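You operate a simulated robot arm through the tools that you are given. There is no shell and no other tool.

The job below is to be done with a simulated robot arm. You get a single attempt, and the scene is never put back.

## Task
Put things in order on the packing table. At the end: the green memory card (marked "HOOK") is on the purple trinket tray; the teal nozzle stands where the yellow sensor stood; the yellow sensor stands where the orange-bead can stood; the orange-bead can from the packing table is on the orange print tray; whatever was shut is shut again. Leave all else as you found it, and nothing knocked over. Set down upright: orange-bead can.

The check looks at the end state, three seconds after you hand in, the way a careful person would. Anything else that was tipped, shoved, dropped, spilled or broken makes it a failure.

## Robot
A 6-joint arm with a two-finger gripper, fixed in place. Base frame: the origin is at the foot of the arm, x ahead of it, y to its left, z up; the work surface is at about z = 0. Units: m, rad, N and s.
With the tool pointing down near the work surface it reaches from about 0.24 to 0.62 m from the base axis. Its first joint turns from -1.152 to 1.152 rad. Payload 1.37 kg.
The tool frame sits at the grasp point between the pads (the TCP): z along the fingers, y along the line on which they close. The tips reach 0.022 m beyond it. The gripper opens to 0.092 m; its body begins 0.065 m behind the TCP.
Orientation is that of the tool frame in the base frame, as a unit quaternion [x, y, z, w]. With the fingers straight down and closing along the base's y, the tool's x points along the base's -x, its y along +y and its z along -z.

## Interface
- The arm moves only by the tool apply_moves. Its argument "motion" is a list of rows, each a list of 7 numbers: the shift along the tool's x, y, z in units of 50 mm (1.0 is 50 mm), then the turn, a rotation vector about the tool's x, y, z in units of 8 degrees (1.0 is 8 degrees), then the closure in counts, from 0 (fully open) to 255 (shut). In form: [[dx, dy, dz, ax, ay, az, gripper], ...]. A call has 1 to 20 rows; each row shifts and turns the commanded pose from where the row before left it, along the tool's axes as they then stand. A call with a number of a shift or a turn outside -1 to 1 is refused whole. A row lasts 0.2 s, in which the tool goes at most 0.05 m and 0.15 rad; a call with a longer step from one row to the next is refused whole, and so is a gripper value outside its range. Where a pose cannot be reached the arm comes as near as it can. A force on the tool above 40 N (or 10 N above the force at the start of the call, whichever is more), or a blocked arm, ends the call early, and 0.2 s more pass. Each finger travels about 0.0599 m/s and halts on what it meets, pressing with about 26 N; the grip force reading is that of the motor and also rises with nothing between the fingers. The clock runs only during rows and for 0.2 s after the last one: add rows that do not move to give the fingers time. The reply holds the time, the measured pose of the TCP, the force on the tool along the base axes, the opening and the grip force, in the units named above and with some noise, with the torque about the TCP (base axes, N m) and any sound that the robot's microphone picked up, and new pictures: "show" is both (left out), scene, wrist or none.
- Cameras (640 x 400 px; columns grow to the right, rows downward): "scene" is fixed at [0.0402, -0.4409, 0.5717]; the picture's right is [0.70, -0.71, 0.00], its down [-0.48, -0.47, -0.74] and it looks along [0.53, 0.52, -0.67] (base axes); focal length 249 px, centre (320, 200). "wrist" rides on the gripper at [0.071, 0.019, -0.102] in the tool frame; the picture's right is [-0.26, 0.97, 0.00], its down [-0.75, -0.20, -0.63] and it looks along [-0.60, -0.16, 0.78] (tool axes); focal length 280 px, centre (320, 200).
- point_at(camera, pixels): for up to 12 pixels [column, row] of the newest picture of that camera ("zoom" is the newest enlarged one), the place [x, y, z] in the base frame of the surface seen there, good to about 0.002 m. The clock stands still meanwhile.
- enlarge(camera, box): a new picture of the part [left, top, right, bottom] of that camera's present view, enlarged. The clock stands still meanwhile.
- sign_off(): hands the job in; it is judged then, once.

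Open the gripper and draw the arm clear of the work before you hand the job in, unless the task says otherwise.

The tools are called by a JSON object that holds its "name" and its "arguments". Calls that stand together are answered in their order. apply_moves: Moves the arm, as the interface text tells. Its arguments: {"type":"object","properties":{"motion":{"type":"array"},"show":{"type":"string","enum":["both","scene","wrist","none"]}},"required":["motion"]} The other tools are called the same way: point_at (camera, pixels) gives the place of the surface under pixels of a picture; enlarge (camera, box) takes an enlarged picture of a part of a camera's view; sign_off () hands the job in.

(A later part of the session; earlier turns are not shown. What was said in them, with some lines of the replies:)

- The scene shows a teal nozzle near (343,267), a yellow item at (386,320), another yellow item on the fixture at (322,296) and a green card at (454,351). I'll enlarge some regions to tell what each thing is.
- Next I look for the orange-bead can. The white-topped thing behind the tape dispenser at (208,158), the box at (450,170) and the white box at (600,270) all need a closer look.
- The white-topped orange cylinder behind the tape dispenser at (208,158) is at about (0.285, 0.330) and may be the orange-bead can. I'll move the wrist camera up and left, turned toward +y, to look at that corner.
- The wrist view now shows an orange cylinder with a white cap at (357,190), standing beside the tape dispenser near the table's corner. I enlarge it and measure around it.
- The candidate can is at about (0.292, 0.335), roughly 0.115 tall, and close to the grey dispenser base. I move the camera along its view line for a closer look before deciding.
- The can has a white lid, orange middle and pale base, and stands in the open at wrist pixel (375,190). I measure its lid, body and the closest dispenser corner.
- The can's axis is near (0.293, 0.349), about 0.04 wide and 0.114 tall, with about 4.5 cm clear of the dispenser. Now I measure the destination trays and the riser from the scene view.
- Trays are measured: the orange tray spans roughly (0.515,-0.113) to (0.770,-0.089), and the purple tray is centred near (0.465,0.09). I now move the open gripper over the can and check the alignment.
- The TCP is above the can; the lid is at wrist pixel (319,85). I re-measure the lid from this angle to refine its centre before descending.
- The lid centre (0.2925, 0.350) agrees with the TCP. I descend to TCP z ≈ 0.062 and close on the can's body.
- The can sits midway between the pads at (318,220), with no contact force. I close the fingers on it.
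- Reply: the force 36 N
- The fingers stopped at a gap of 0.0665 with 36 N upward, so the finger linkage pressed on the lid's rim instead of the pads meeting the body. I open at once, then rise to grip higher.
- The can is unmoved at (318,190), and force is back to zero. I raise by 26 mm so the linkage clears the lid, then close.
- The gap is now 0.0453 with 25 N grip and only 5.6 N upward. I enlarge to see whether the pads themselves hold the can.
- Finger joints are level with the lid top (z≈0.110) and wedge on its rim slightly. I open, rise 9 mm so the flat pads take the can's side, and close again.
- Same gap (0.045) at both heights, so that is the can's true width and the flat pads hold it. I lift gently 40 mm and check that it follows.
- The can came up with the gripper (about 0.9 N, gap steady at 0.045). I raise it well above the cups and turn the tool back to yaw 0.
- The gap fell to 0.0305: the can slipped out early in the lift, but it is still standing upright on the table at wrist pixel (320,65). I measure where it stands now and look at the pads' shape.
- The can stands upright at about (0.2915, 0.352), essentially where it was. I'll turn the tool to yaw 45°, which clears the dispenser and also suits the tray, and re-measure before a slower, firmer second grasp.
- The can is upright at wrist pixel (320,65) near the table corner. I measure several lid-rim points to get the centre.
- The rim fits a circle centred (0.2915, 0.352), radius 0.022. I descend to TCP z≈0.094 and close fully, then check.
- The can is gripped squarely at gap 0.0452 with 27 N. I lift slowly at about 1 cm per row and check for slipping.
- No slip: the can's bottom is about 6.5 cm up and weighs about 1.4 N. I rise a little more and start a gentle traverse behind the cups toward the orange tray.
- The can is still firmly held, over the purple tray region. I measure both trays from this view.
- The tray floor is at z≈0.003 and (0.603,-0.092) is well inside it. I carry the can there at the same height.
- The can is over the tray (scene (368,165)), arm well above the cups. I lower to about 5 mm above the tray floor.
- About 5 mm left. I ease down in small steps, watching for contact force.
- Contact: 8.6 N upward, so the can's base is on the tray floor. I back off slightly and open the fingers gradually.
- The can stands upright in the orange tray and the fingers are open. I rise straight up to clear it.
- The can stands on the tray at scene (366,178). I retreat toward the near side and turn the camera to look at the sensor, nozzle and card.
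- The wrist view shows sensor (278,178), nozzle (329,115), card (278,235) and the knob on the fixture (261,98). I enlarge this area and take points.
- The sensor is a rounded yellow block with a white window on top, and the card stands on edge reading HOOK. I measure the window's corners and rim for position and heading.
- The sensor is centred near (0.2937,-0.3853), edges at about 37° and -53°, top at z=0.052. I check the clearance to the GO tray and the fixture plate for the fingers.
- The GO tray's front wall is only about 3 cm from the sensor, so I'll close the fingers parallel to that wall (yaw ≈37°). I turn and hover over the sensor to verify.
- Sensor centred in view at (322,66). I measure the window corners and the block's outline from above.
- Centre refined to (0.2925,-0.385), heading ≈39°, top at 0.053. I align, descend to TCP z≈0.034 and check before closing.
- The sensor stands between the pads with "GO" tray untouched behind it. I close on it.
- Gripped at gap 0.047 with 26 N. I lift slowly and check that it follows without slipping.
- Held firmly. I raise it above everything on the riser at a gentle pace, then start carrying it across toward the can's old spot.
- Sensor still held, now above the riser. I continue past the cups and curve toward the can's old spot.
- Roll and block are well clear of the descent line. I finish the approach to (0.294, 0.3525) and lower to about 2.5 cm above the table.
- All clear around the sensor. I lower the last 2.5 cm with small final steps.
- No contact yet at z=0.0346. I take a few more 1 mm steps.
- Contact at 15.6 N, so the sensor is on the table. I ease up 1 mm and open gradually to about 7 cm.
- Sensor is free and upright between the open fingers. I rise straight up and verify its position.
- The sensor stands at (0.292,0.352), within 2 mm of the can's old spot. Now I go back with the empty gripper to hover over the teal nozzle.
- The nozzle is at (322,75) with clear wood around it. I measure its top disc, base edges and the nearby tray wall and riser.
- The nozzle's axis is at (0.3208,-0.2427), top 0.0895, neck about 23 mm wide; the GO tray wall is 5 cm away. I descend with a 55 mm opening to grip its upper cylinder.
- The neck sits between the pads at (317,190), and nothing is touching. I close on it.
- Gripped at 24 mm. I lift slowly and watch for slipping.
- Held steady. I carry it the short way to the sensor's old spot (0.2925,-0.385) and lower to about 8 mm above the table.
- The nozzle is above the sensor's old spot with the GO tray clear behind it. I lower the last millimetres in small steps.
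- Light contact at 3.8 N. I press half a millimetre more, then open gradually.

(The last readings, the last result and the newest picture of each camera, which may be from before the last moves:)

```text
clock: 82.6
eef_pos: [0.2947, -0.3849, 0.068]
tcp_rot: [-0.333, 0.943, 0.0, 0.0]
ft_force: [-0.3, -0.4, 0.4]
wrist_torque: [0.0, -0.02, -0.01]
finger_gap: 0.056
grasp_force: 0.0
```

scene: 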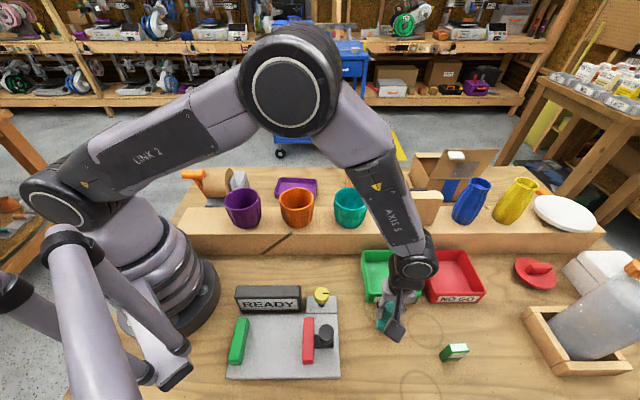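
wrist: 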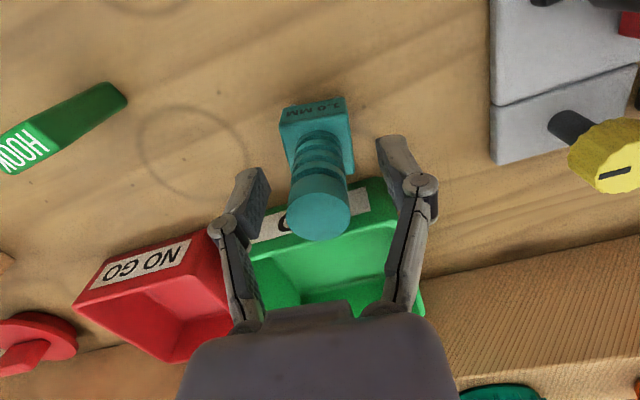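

The nozzle stands free. I rise straight up and check its place.

{"name": "apply_moves", "arguments": {"motion": [[0, 0, -0.3, 0, 0, 0, 100], [0, 0, -0.7, 0, 0, 0, 100], [0, 0, -0.95, 0, 0, 0, 60], [0, 0, -0.95, 0, 0, 0, 0], [0, 0, -0.95, 0, 0, 0, 0], [0, 0, 0, 0, 0, 0, 0]], "show": "both"}}

{"name": "enlarge", "arguments": {"camera": "wrist", "box": [140, 0, 390, 130]}}

```text
clock: 84.0
eef_pos: [0.2934, -0.3855, 0.2613]
tcp_rot: [-0.334, 0.943, 0.001, 0.0]
ft_force: [0.2, 0.5, -0.4]
wrist_torque: [0.0, 0.01, 0.02]
finger_gap: 0.0921
grasp_force: 0.0
```

scene: 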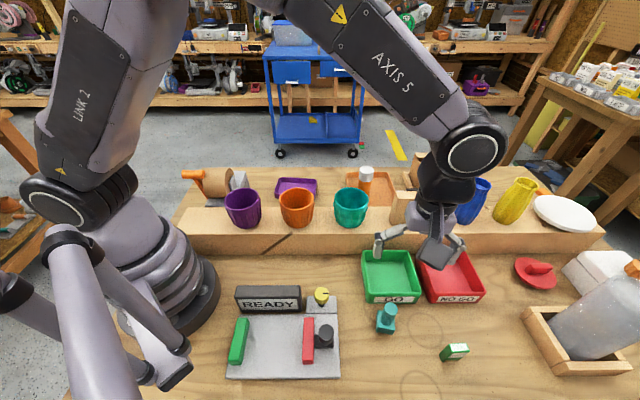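
wrist: 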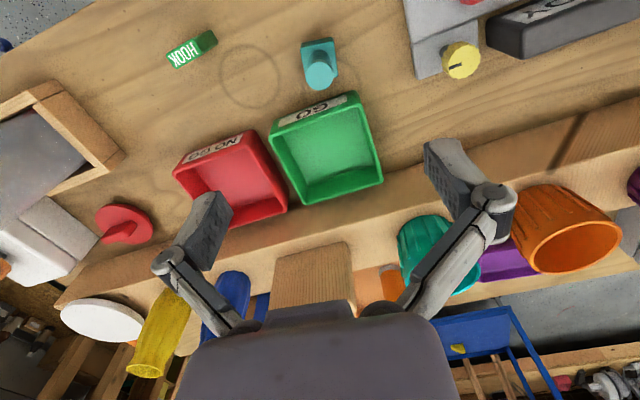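

```text
2.56 times, centred on (265, 65) of wrist
```

zoom: 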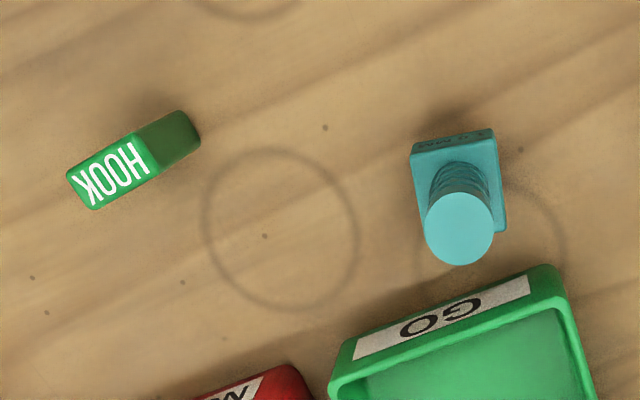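

The nozzle stands where the sensor was. I measure it, and the card's top face and edges.

{"name": "point_at", "arguments": {"camera": "zoom", "pixels": [[460, 228], [428, 228], [491, 228], [460, 197], [460, 260], [70, 177], [94, 206], [150, 170], [133, 137], [110, 170], [180, 114], [198, 145]]}}

{"name": "enlarge", "arguments": {"camera": "wrist", "box": [150, 15, 230, 80]}}

{"name": "enlarge", "arguments": {"camera": "scene", "box": [420, 320, 490, 380]}}

```text
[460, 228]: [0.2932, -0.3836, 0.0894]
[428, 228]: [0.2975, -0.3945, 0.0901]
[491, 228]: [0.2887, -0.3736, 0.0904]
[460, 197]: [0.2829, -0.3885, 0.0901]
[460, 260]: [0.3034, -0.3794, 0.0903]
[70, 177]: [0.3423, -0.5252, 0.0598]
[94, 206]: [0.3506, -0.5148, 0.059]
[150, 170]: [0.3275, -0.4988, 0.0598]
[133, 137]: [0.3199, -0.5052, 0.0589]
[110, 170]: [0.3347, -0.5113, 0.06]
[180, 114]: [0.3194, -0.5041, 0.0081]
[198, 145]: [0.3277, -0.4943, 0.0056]
```

```text
6.15 times, centred on (190, 48) of wrist
```

zoom: 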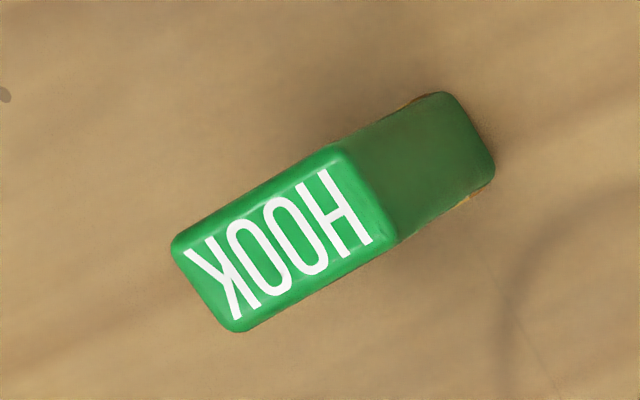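

```text
6.67 times, centred on (455, 350) of scene
```

zoom: 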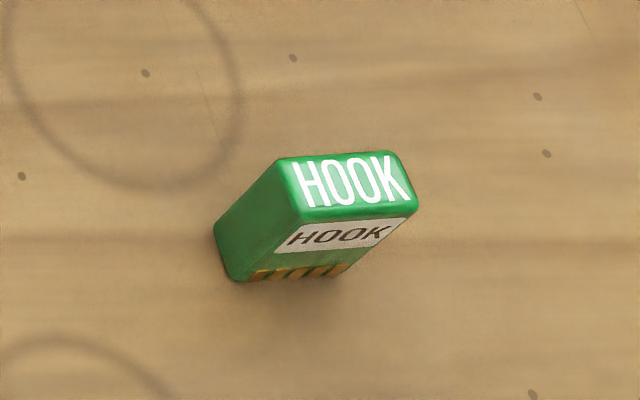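

The nozzle is within 2 mm of the sensor's old place. The card stands on end, centred near (0.335,-0.511), about 30×13 mm and 60 mm tall, long axis near -40°; I move over it and turn to yaw -40° to grip its broad faces.

{"name": "apply_moves", "arguments": {"motion": [[0.31, -0.825, 0, 0, 0, 0, 0], [0.31, -0.825, 0, 0, 0, 0, 0], [0.31, -0.825, 0, 0, 0, 0, 0], [0, 0, 0, 0, 0, 1, 0], [0, 0, 0, 0, 0, 1, 0], [0, 0, 0, 0, 0, 1, 0], [0, 0, 0, 0, 0, 1, 0], [0, 0, 0, 0, 0, 1, 0], [0, 0, 0, 0, 0, 1, 0], [0, 0, 0, 0, 0, 1, 0], [0, 0, 0, 0, 0, 1, 0], [0, 0, 0, 0, 0, 1, 0], [0, 0, 0, 0, 0, 0.875, 0], [0, 0, 0, 0, 0, 0, 0]], "show": "both"}}

{"name": "enlarge", "arguments": {"camera": "wrist", "box": [260, 0, 380, 110]}}

```text
clock: 87.0
eef_pos: [0.3347, -0.5104, 0.2592]
tcp_rot: [0.342, 0.94, 0.0, -0.001]
ft_force: [0.6, -0.6, -0.4]
wrist_torque: [-0.03, 0.01, 0.01]
finger_gap: 0.092
grasp_force: 0.0
```

scene: 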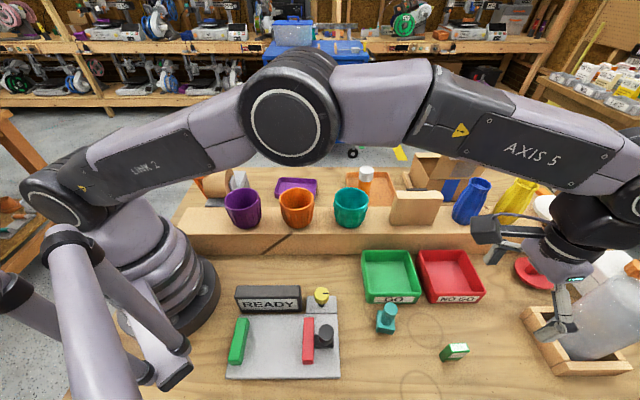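
wrist: 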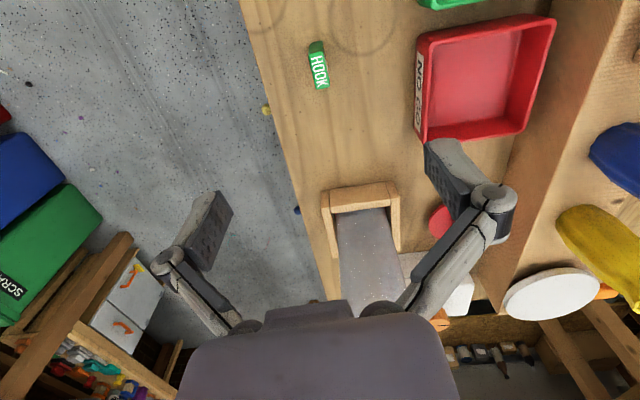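

```text
3.64 times, centred on (320, 55) of wrist
```

zoom: 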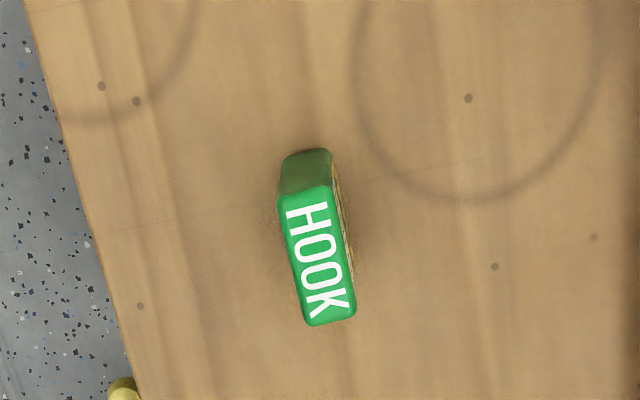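

The card is at (319,68), nearly aligned with the tool axis. I measure its top corners for the exact centre and heading.

{"name": "point_at", "arguments": {"camera": "zoom", "pixels": [[284, 200], [328, 192], [352, 310], [311, 320], [319, 255], [300, 262], [340, 250], [283, 165], [330, 155], [305, 170], [345, 230]]}}

{"name": "enlarge", "arguments": {"camera": "wrist", "box": [230, 80, 330, 230]}}

```text
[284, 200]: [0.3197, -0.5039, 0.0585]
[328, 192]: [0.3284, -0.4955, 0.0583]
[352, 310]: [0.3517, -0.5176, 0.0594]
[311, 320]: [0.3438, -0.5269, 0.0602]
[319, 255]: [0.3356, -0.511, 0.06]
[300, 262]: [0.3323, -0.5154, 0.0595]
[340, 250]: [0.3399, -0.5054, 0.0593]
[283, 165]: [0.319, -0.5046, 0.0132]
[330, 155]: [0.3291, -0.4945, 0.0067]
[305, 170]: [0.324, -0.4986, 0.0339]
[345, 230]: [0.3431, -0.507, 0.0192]
```

```text
2.67 times, centred on (280, 155) of wrist
```

zoom: 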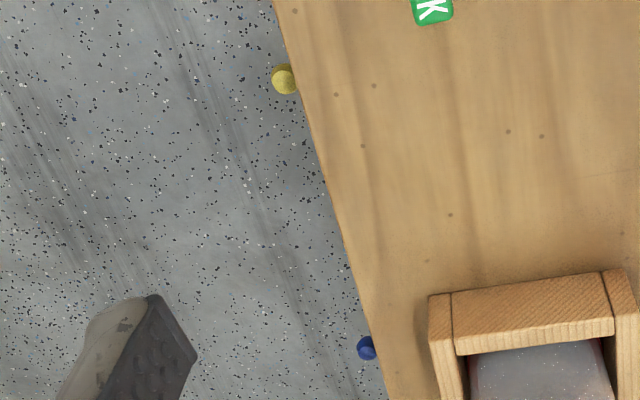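

Card centre (0.336,-0.511), long axis -43.5°. I trim the yaw, descend with a 50 mm opening to TCP z≈0.044 and check.

{"name": "apply_moves", "arguments": {"motion": [[-0.026, 0.008, 0.5, 0, 0, 0.44, 116], [0, 0, 0.9, 0, 0, 0, 116], [0, 0, 0.9, 0, 0, 0, 116], [0, 0, 0.9, 0, 0, 0, 116], [0, 0, 0.7, 0, 0, 0, 116], [0, 0, 0.3, 0, 0, 0, 116], [0, 0, 0.1, 0, 0, 0, 116], [0, 0, 0, 0, 0, 0, 116]], "show": "both"}}

```text
clock: 88.8
eef_pos: [0.3351, -0.5108, 0.0449]
tcp_rot: [0.37, 0.929, 0.0, 0.0]
ft_force: [-0.3, 0.2, -0.2]
wrist_torque: [0.0, 0.0, -0.04]
finger_gap: 0.0501
grasp_force: 0.1
```

scene: 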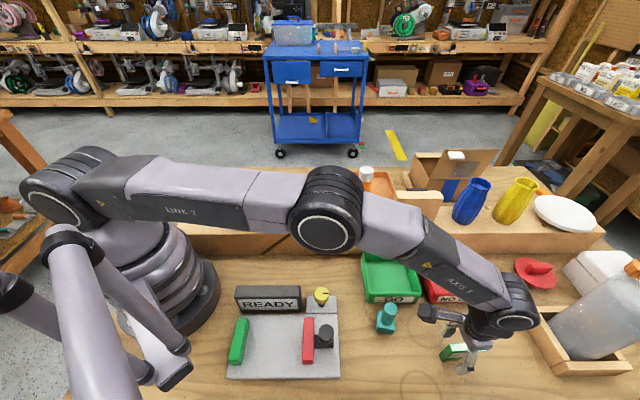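
wrist: 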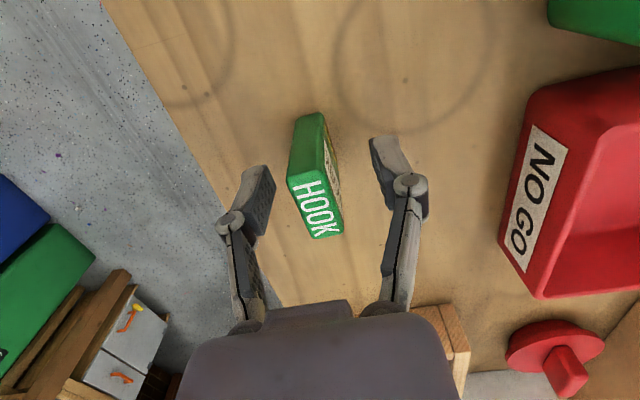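

The card stands between the pads at (315,180). I close on it.

{"name": "apply_moves", "arguments": {"motion": [[0, 0, 0, 0, 0, 0, 180], [0, 0, 0, 0, 0, 0, 200], [0, 0, 0, 0, 0, 0, 255], [0, 0, 0, 0, 0, 0, 255], [0, 0, 0, 0, 0, 0, 255], [0, 0, 0, 0, 0, 0, 255]], "show": "wrist"}}

```text
clock: 90.2
eef_pos: [0.3364, -0.5102, 0.0448]
tcp_rot: [0.371, 0.929, 0.0, -0.001]
ft_force: [-1.1, 0.1, -1.0]
wrist_torque: [-0.01, 0.03, -0.02]
finger_gap: 0.015
grasp_force: 26.3
```

wrist: 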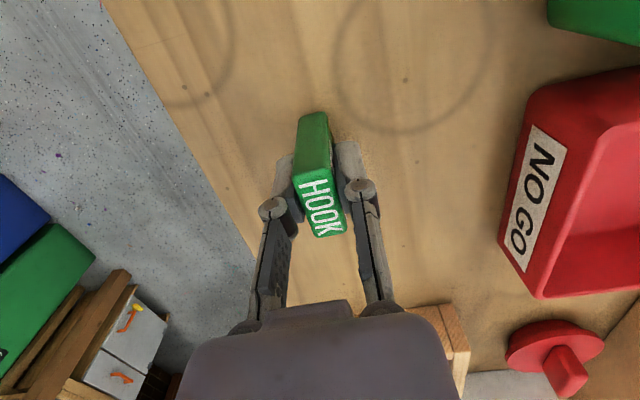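

Gripped at 15 mm with 26 N. I lift slowly and check that the card follows.

{"name": "apply_moves", "arguments": {"motion": [[0, 0, -0.1, 0, 0, 0, 255], [0, 0, -0.15, 0, 0, 0, 255], [0, 0, -0.2, 0, 0, 0, 255], [0, 0, -0.25, 0, 0, 0, 255], [0, 0, -0.3, 0, 0, 0, 255], [0, 0, -0.35, 0, 0, 0, 255], [0, 0, -0.4, 0, 0, 0, 255], [0, 0, -0.43, 0, 0, 0, 255], [0, 0, -0.43, 0, 0, 0, 255], [0, 0, -0.43, 0, 0, 0, 255], [0, 0, -0.43, 0, 0, 0, 255], [0, 0, -0.43, 0, 0, 0, 255], [0, 0, -0.43, 0, 0, 0, 255], [0, 0, -0.2, 0, 0, 0, 255], [0, 0, 0, 0, 0, 0, 255]], "show": "both"}}

```text
clock: 93.4
eef_pos: [0.3354, -0.5099, 0.2711]
tcp_rot: [0.371, 0.929, 0.0, 0.0]
ft_force: [0.5, -0.4, -0.7]
wrist_torque: [-0.03, 0.01, -0.01]
finger_gap: 0.0148
grasp_force: 26.2
```

scene: 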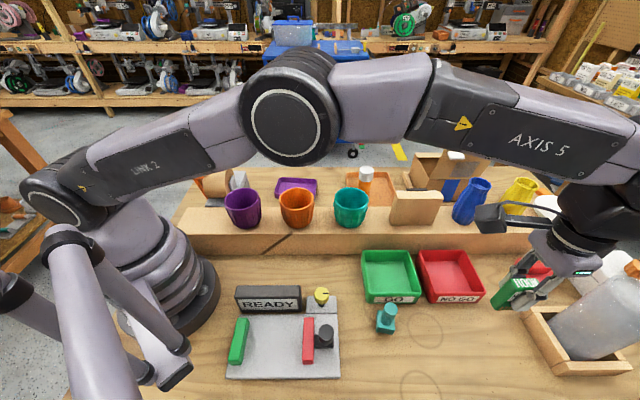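
wrist: 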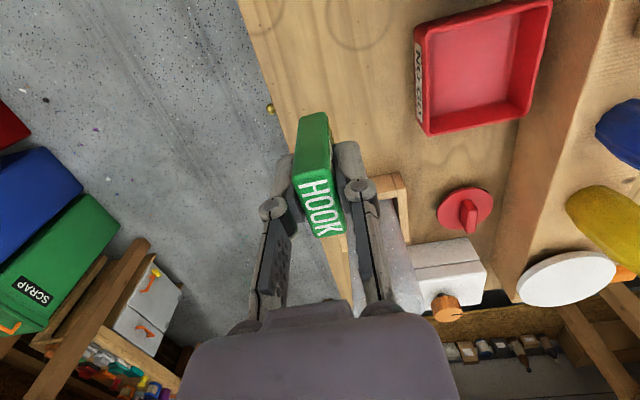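

The card is held and high enough (bottom ≈0.226). I carry it over the riser toward the purple tray.

{"name": "apply_moves", "arguments": {"motion": [[0.136, 0.219, 0, 0, 0, 0, 255], [0.272, 0.438, 0, 0, 0, 0, 255], [0.272, 0.438, 0, 0, 0, 0, 255], [0.272, 0.438, 0, 0, 0, 0, 255], [0.272, 0.438, 0, 0, 0, 0, 255], [0.272, 0.438, 0, 0, 0, 0, 255], [0.272, 0.438, 0, 0, 0, 0, 255], [0.272, 0.438, 0, 0, 0, 0, 255], [0.272, 0.438, 0, 0, 0, 0, 255], [0.272, 0.438, 0, 0, 0, 0, 255], [0.272, 0.438, 0, 0, 0, 0, 255], [0.272, 0.438, 0, 0, 0, 0, 255], [0.272, 0.438, 0, 0, 0, 0, 255], [0.272, 0.438, 0, 0, 0, 0, 255], [0.272, 0.438, 0, 0, 0, 0, 255], [0.272, 0.438, 0, 0, 0, 0, 255], [0.272, 0.438, 0, 0, 0, 0, 255], [0.136, 0.219, 0, 0, 0, 0, 255], [0, 0, 0, 0, 0, 0, 255]], "show": "both"}}

```text
clock: 97.4
eef_pos: [0.4242, -0.083, 0.2719]
tcp_rot: [0.37, 0.929, 0.0, 0.001]
ft_force: [-0.1, -1.0, -0.4]
wrist_torque: [-0.01, -0.01, -0.01]
finger_gap: 0.0149
grasp_force: 25.8
```

scene: 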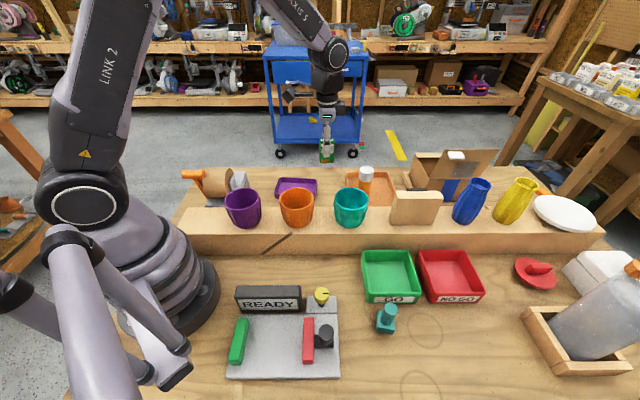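
wrist: 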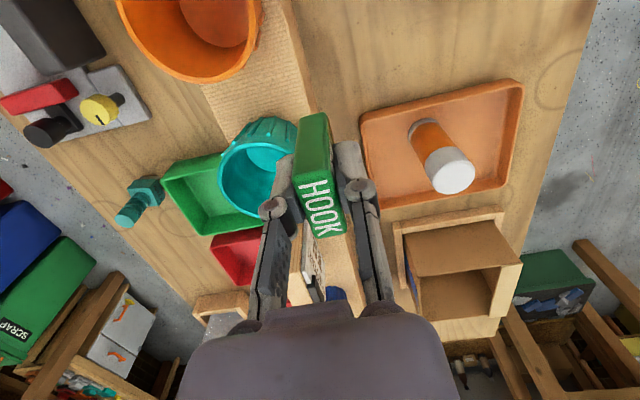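

Nearly there; the can is upright in its tray at (440,155). I finish the move over the purple tray and turn the tool to line up with the tray's long side.

{"name": "apply_moves", "arguments": {"motion": [[0.2, 0.32, 0, 0, 0, 0, 255], [0.289, 0.464, 0, 0, 0, 0, 255], [0.289, 0.464, 0, 0, 0, 0, 255], [0.289, 0.464, 0, 0, 0, 0, 255], [0.289, 0.464, 0, 0, 0, 0, 255], [0.289, 0.464, 0, 0, 0, 0, 255], [0.288, 0.462, 0, 0, 0, 0, 255], [0, 0, 0, 0, 0, -1, 255], [0, 0, 0, 0, 0, -1, 255], [0, 0, 0, 0, 0, -1, 255], [0, 0, 0, 0, 0, -1, 255], [0, 0, 0, 0, 0, -1, 255], [0, 0, 0, 0, 0, -1, 255], [0, 0, 0, 0, 0, -1, 255], [0, 0, 0, 0, 0, -1, 255], [0, 0, 0, 0, 0, -1, 255], [0, 0, 0, 0, 0, -1, 255], [0, 0, 0, 0, 0, -0.75, 255], [0, 0, 0, 0, 0, 0, 255]], "show": "both"}}

```text
clock: 101.4
eef_pos: [0.4625, 0.0972, 0.2726]
tcp_rot: [-0.363, 0.932, 0.0, 0.0]
ft_force: [0.0, -0.6, -1.6]
wrist_torque: [0.02, -0.01, 0.02]
finger_gap: 0.0143
grasp_force: 25.7
```

scene: 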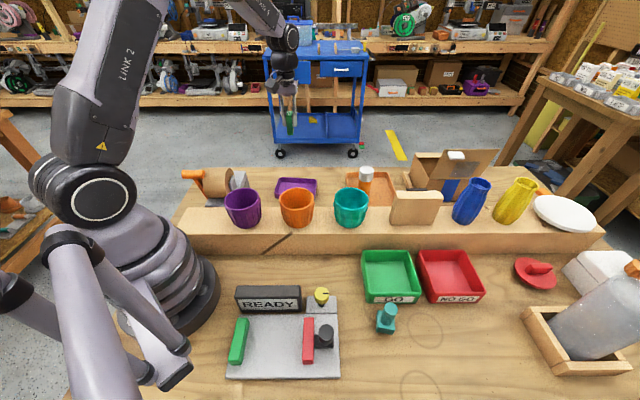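
wrist: 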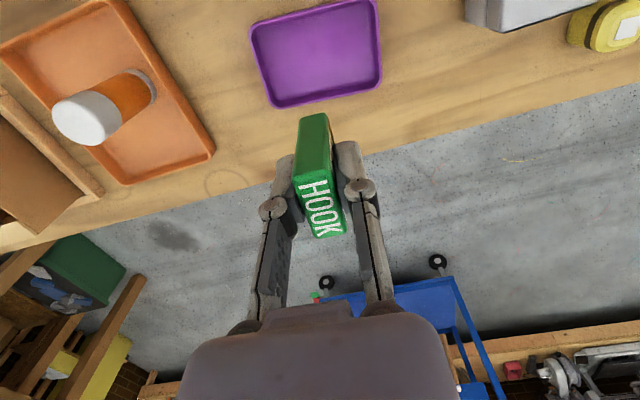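

The card is above the purple tray, which fills (250–380, 0–108). I measure the tray's corners and floor from here to set the drop point.

{"name": "point_at", "arguments": {"camera": "wrist", "pixels": [[252, 28], [274, 106], [379, 82], [374, 4], [318, 50], [285, 95], [365, 75], [270, 35], [300, 60], [340, 40], [320, 90], [330, 20]]}}

```text
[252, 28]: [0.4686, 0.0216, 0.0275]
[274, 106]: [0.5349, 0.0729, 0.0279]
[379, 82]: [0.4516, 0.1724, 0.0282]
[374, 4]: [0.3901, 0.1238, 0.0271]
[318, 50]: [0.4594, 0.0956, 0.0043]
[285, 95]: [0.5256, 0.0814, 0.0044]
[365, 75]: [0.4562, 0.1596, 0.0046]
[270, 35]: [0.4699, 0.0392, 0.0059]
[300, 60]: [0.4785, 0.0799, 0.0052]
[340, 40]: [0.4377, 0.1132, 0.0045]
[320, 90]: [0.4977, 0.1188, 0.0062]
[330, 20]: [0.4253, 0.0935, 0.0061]
```

Tray centre is (0.461,0.098) with floor z≈0.0045, right under the card. I lower to about 8 mm above the floor.

{"name": "apply_moves", "arguments": {"motion": [[0, 0, 0.25, 0, 0, 0, 255], [0, 0, 0.45, 0, 0, 0, 255], [0, 0, 0.45, 0, 0, 0, 255], [0, 0, 0.45, 0, 0, 0, 255], [0, 0, 0.45, 0, 0, 0, 255], [0, 0, 0.45, 0, 0, 0, 255], [0, 0, 0.45, 0, 0, 0, 255], [0, 0, 0.45, 0, 0, 0, 255], [0, 0, 0.45, 0, 0, 0, 255], [0, 0, 0.3, 0, 0, 0, 255], [0, 0, 0.16, 0, 0, 0, 255], [0, 0, 0, 0, 0, 0, 255]], "show": "both"}}

```text
clock: 104.0
eef_pos: [0.4629, 0.0963, 0.0559]
tcp_rot: [-0.362, 0.932, -0.001, 0.0]
ft_force: [-0.4, -0.3, -0.8]
wrist_torque: [-0.02, -0.01, -0.01]
finger_gap: 0.0148
grasp_force: 25.9
```

scene: 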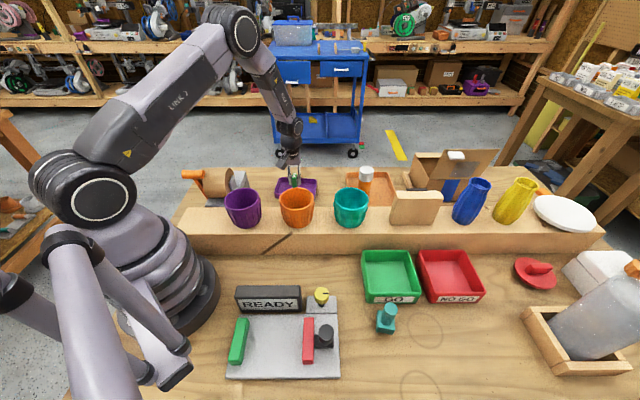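
wrist: 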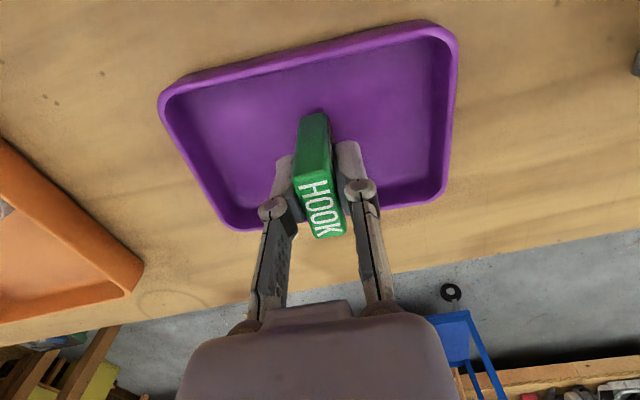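

The card is centred in the tray with room around the fingers. I ease down in 1–2 mm steps to contact.

{"name": "apply_moves", "arguments": {"motion": [[0, 0, 0.05, 0, 0, 0, 255], [0, 0, 0.04, 0, 0, 0, 255], [0, 0, 0.03, 0, 0, 0, 255], [0, 0, 0.02, 0, 0, 0, 255], [0, 0, 0, 0, 0, 0, 255]], "show": "none"}}

```text
clock: 105.2
eef_pos: [0.4616, 0.0973, 0.0499]
tcp_rot: [-0.363, 0.932, 0.0, 0.0]
ft_force: [-2.6, -0.2, 8.7]
wrist_torque: [0.03, 0.06, 0.0]
finger_gap: 0.015
grasp_force: 25.5
```

Contact at 8.7 N: the card stands on the tray floor. I back off half a millimetre and open gradually.

{"name": "apply_moves", "arguments": {"motion": [[0, 0, -0.01, 0, 0, 0, 255], [0, 0, 0, 0, 0, 0, 205], [0, 0, 0, 0, 0, 0, 195], [0, 0, 0, 0, 0, 0, 180], [0, 0, 0, 0, 0, 0, 150], [0, 0, 0, 0, 0, 0, 150], [0, 0, 0, 0, 0, 0, 150]], "show": "wrist"}}

```text
clock: 106.8
eef_pos: [0.4616, 0.0972, 0.0496]
tcp_rot: [-0.363, 0.932, -0.001, 0.0]
ft_force: [0.7, 1.0, 0.0]
wrist_torque: [0.02, 0.04, 0.01]
finger_gap: 0.0381
grasp_force: 0.2
```

wrist: 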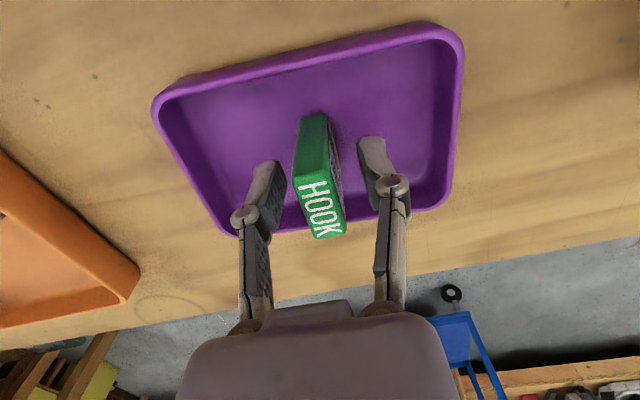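

The card stands free between the fingers. I rise straight up without touching it.

{"name": "apply_moves", "arguments": {"motion": [[0, 0, -0.2, 0, 0, 0, 150], [0, 0, -0.4, 0, 0, 0, 150], [0, 0, -0.6, 0, 0, 0, 150], [0, 0, -0.9, 0, 0, 0, 150], [0, 0, -0.9, 0, 0, 0, 60], [0, 0, -0.9, 0, 0, 0, 0], [0, 0, -0.9, 0, 0, 0, 0], [0, 0, 0, 0, 0, 0, 0]], "show": "both"}}

```text
clock: 108.6
eef_pos: [0.4608, 0.0973, 0.29]
tcp_rot: [-0.362, 0.932, 0.0, -0.001]
ft_force: [0.6, -0.3, -1.2]
wrist_torque: [0.02, 0.01, -0.01]
finger_gap: 0.0921
grasp_force: 0.1
```

scene: 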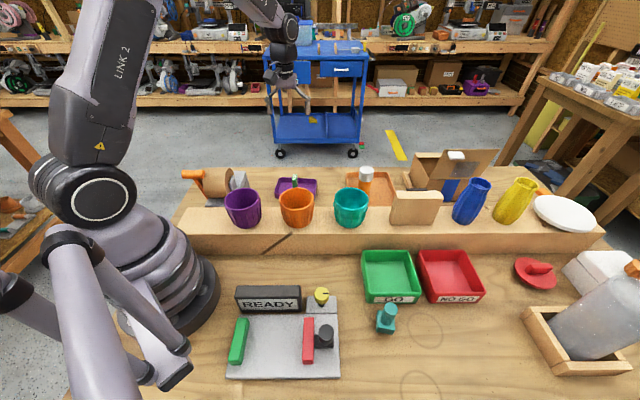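
wrist: 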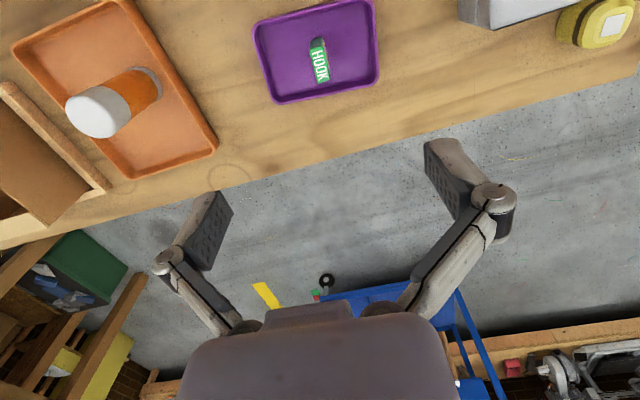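

The card stands in the purple tray, the can upright in the orange tray and the sensor by the dispenser. I enlarge views for a final check.

{"name": "enlarge", "arguments": {"camera": "wrist", "box": [0, 0, 240, 190]}}

{"name": "enlarge", "arguments": {"camera": "wrist", "box": [240, 0, 400, 120]}}

{"name": "enlarge", "arguments": {"camera": "scene", "box": [170, 130, 490, 390]}}

{"name": "point_at", "arguments": {"camera": "wrist", "pixels": [[93, 112], [320, 65], [160, 85], [600, 20], [150, 80], [100, 60]]}}

```text
2.11 times, centred on (120, 95) of wrist
```

zoom: 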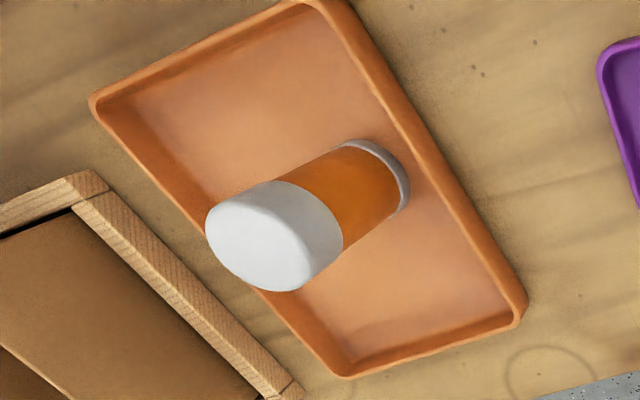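

```text
3.33 times, centred on (320, 60) of wrist
```

zoom: 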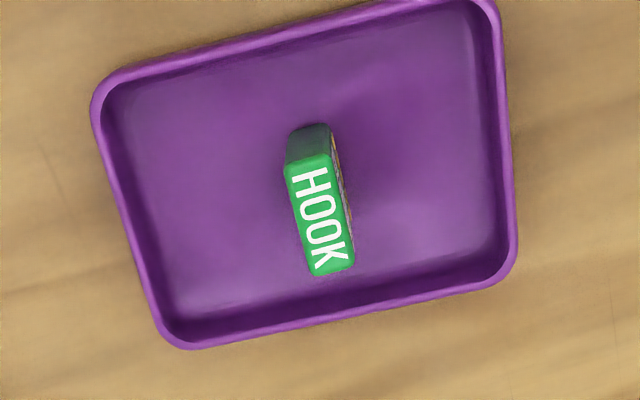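

```text
1.54 times, centred on (330, 260) of scene
```

zoom: 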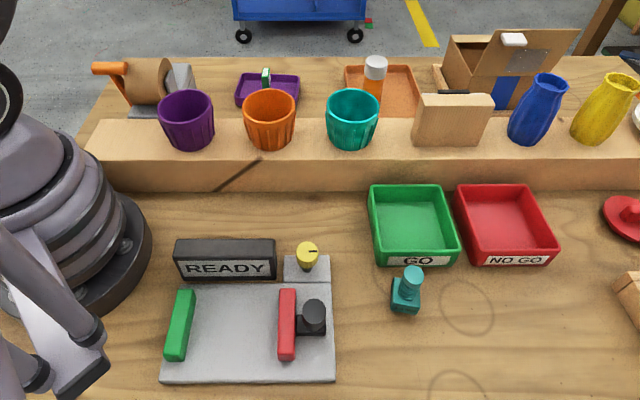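

```text
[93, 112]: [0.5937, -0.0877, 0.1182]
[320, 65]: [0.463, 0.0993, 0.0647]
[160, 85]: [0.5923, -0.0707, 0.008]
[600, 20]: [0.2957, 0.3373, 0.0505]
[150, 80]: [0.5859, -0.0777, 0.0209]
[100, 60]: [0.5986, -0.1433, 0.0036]
```

Everything is in place: can upright in the orange tray, card standing in the purple tray, nozzle and sensor at their new spots, nothing else disturbed. I draw the arm up and back to its starting pose with the gripper open.

{"name": "apply_moves", "arguments": {"motion": [[0, 0, -0.8, 0, 0, 0, 0], [0, 0, -0.85, 0, 0, 0, 0], [0.6, -0.3, 0, 0, 0, 0, 0], [0.6, -0.3, 0, 0, 0, 0, 0], [0.6, -0.3, 0, 0, 0, 0, 0], [0, 0, 0, 0, 0, 1, 0], [0, 0, 0, 0, 0, 1, 0], [0, 0, 0, 0, 0, 1, 0], [0, 0, 0, 0, 0, 1, 0], [0, 0, 0, 0, 0, 1, 0], [0, 0, 0, 0, 0, 0, 0], [0, 0, 0, 0, 0, 0, 0]], "show": "both"}}

```text
clock: 111.2
eef_pos: [0.427, 0.0042, 0.3726]
tcp_rot: [-0.021, 1.0, -0.001, -0.001]
ft_force: [-0.4, -0.1, -0.2]
wrist_torque: [0.01, 0.0, -0.01]
finger_gap: 0.0921
grasp_force: 0.1
```

scene: 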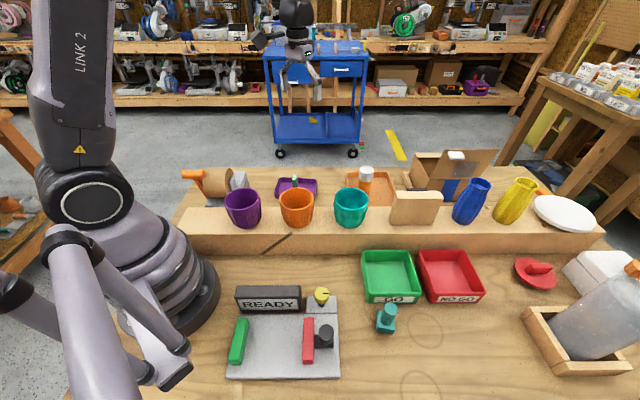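
wrist: 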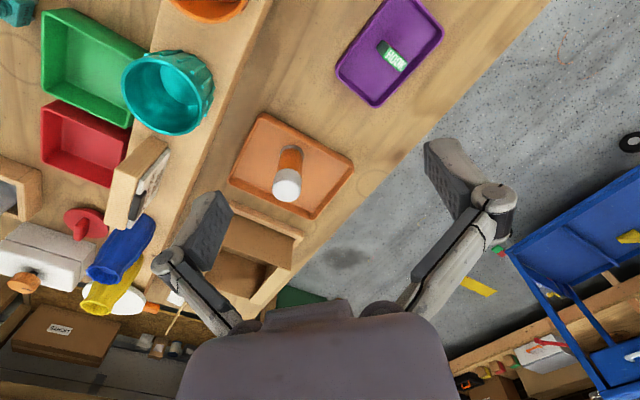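

The final views match the required arrangement: card in the purple tray (390,57), can upright in the orange tray (287,175), nozzle at scene (386,318). The sensor was last seen upright on the can's old spot. The arm is clear and the gripper open, so I hand in.

{"name": "sign_off", "arguments": {}}

```text
The job is handed in.
```

All four items are in their new places, and I've handed the job in. No result came back from the check.

| Item | Where it is now | How close |
|---|---|---|
| Orange-bead can | Upright on the orange print tray | Well inside the tray walls |
| Yellow sensor | Where the can stood | About 2 mm off the measured spot |
| Teal nozzle | Where the sensor stood | About 2 mm off the measured spot |
| Green "HOOK" card | Standing on the purple trinket tray | Near the tray's centre |

- **Can dropped once:** on my first try the can slipped out of the gripper early in the lift. It landed upright within about 2 mm of its spot, and no sound was picked up. I gripped it again and carried it over slowly.
- **Squeezed lid:** before that, I gripped the can too low and the finger links pressed on its lid with about 36 N. I saw no damage afterwards.
- **Which can:** nothing on the can names it. I took it to be the orange-bead can because it was the only orange can I saw on the table.
- **Nothing opened:** I opened nothing, so there was nothing to shut again. In the last pictures nothing else looked moved or knocked over. The sensor was behind the tape dispenser by then, but I had seen it upright just before.
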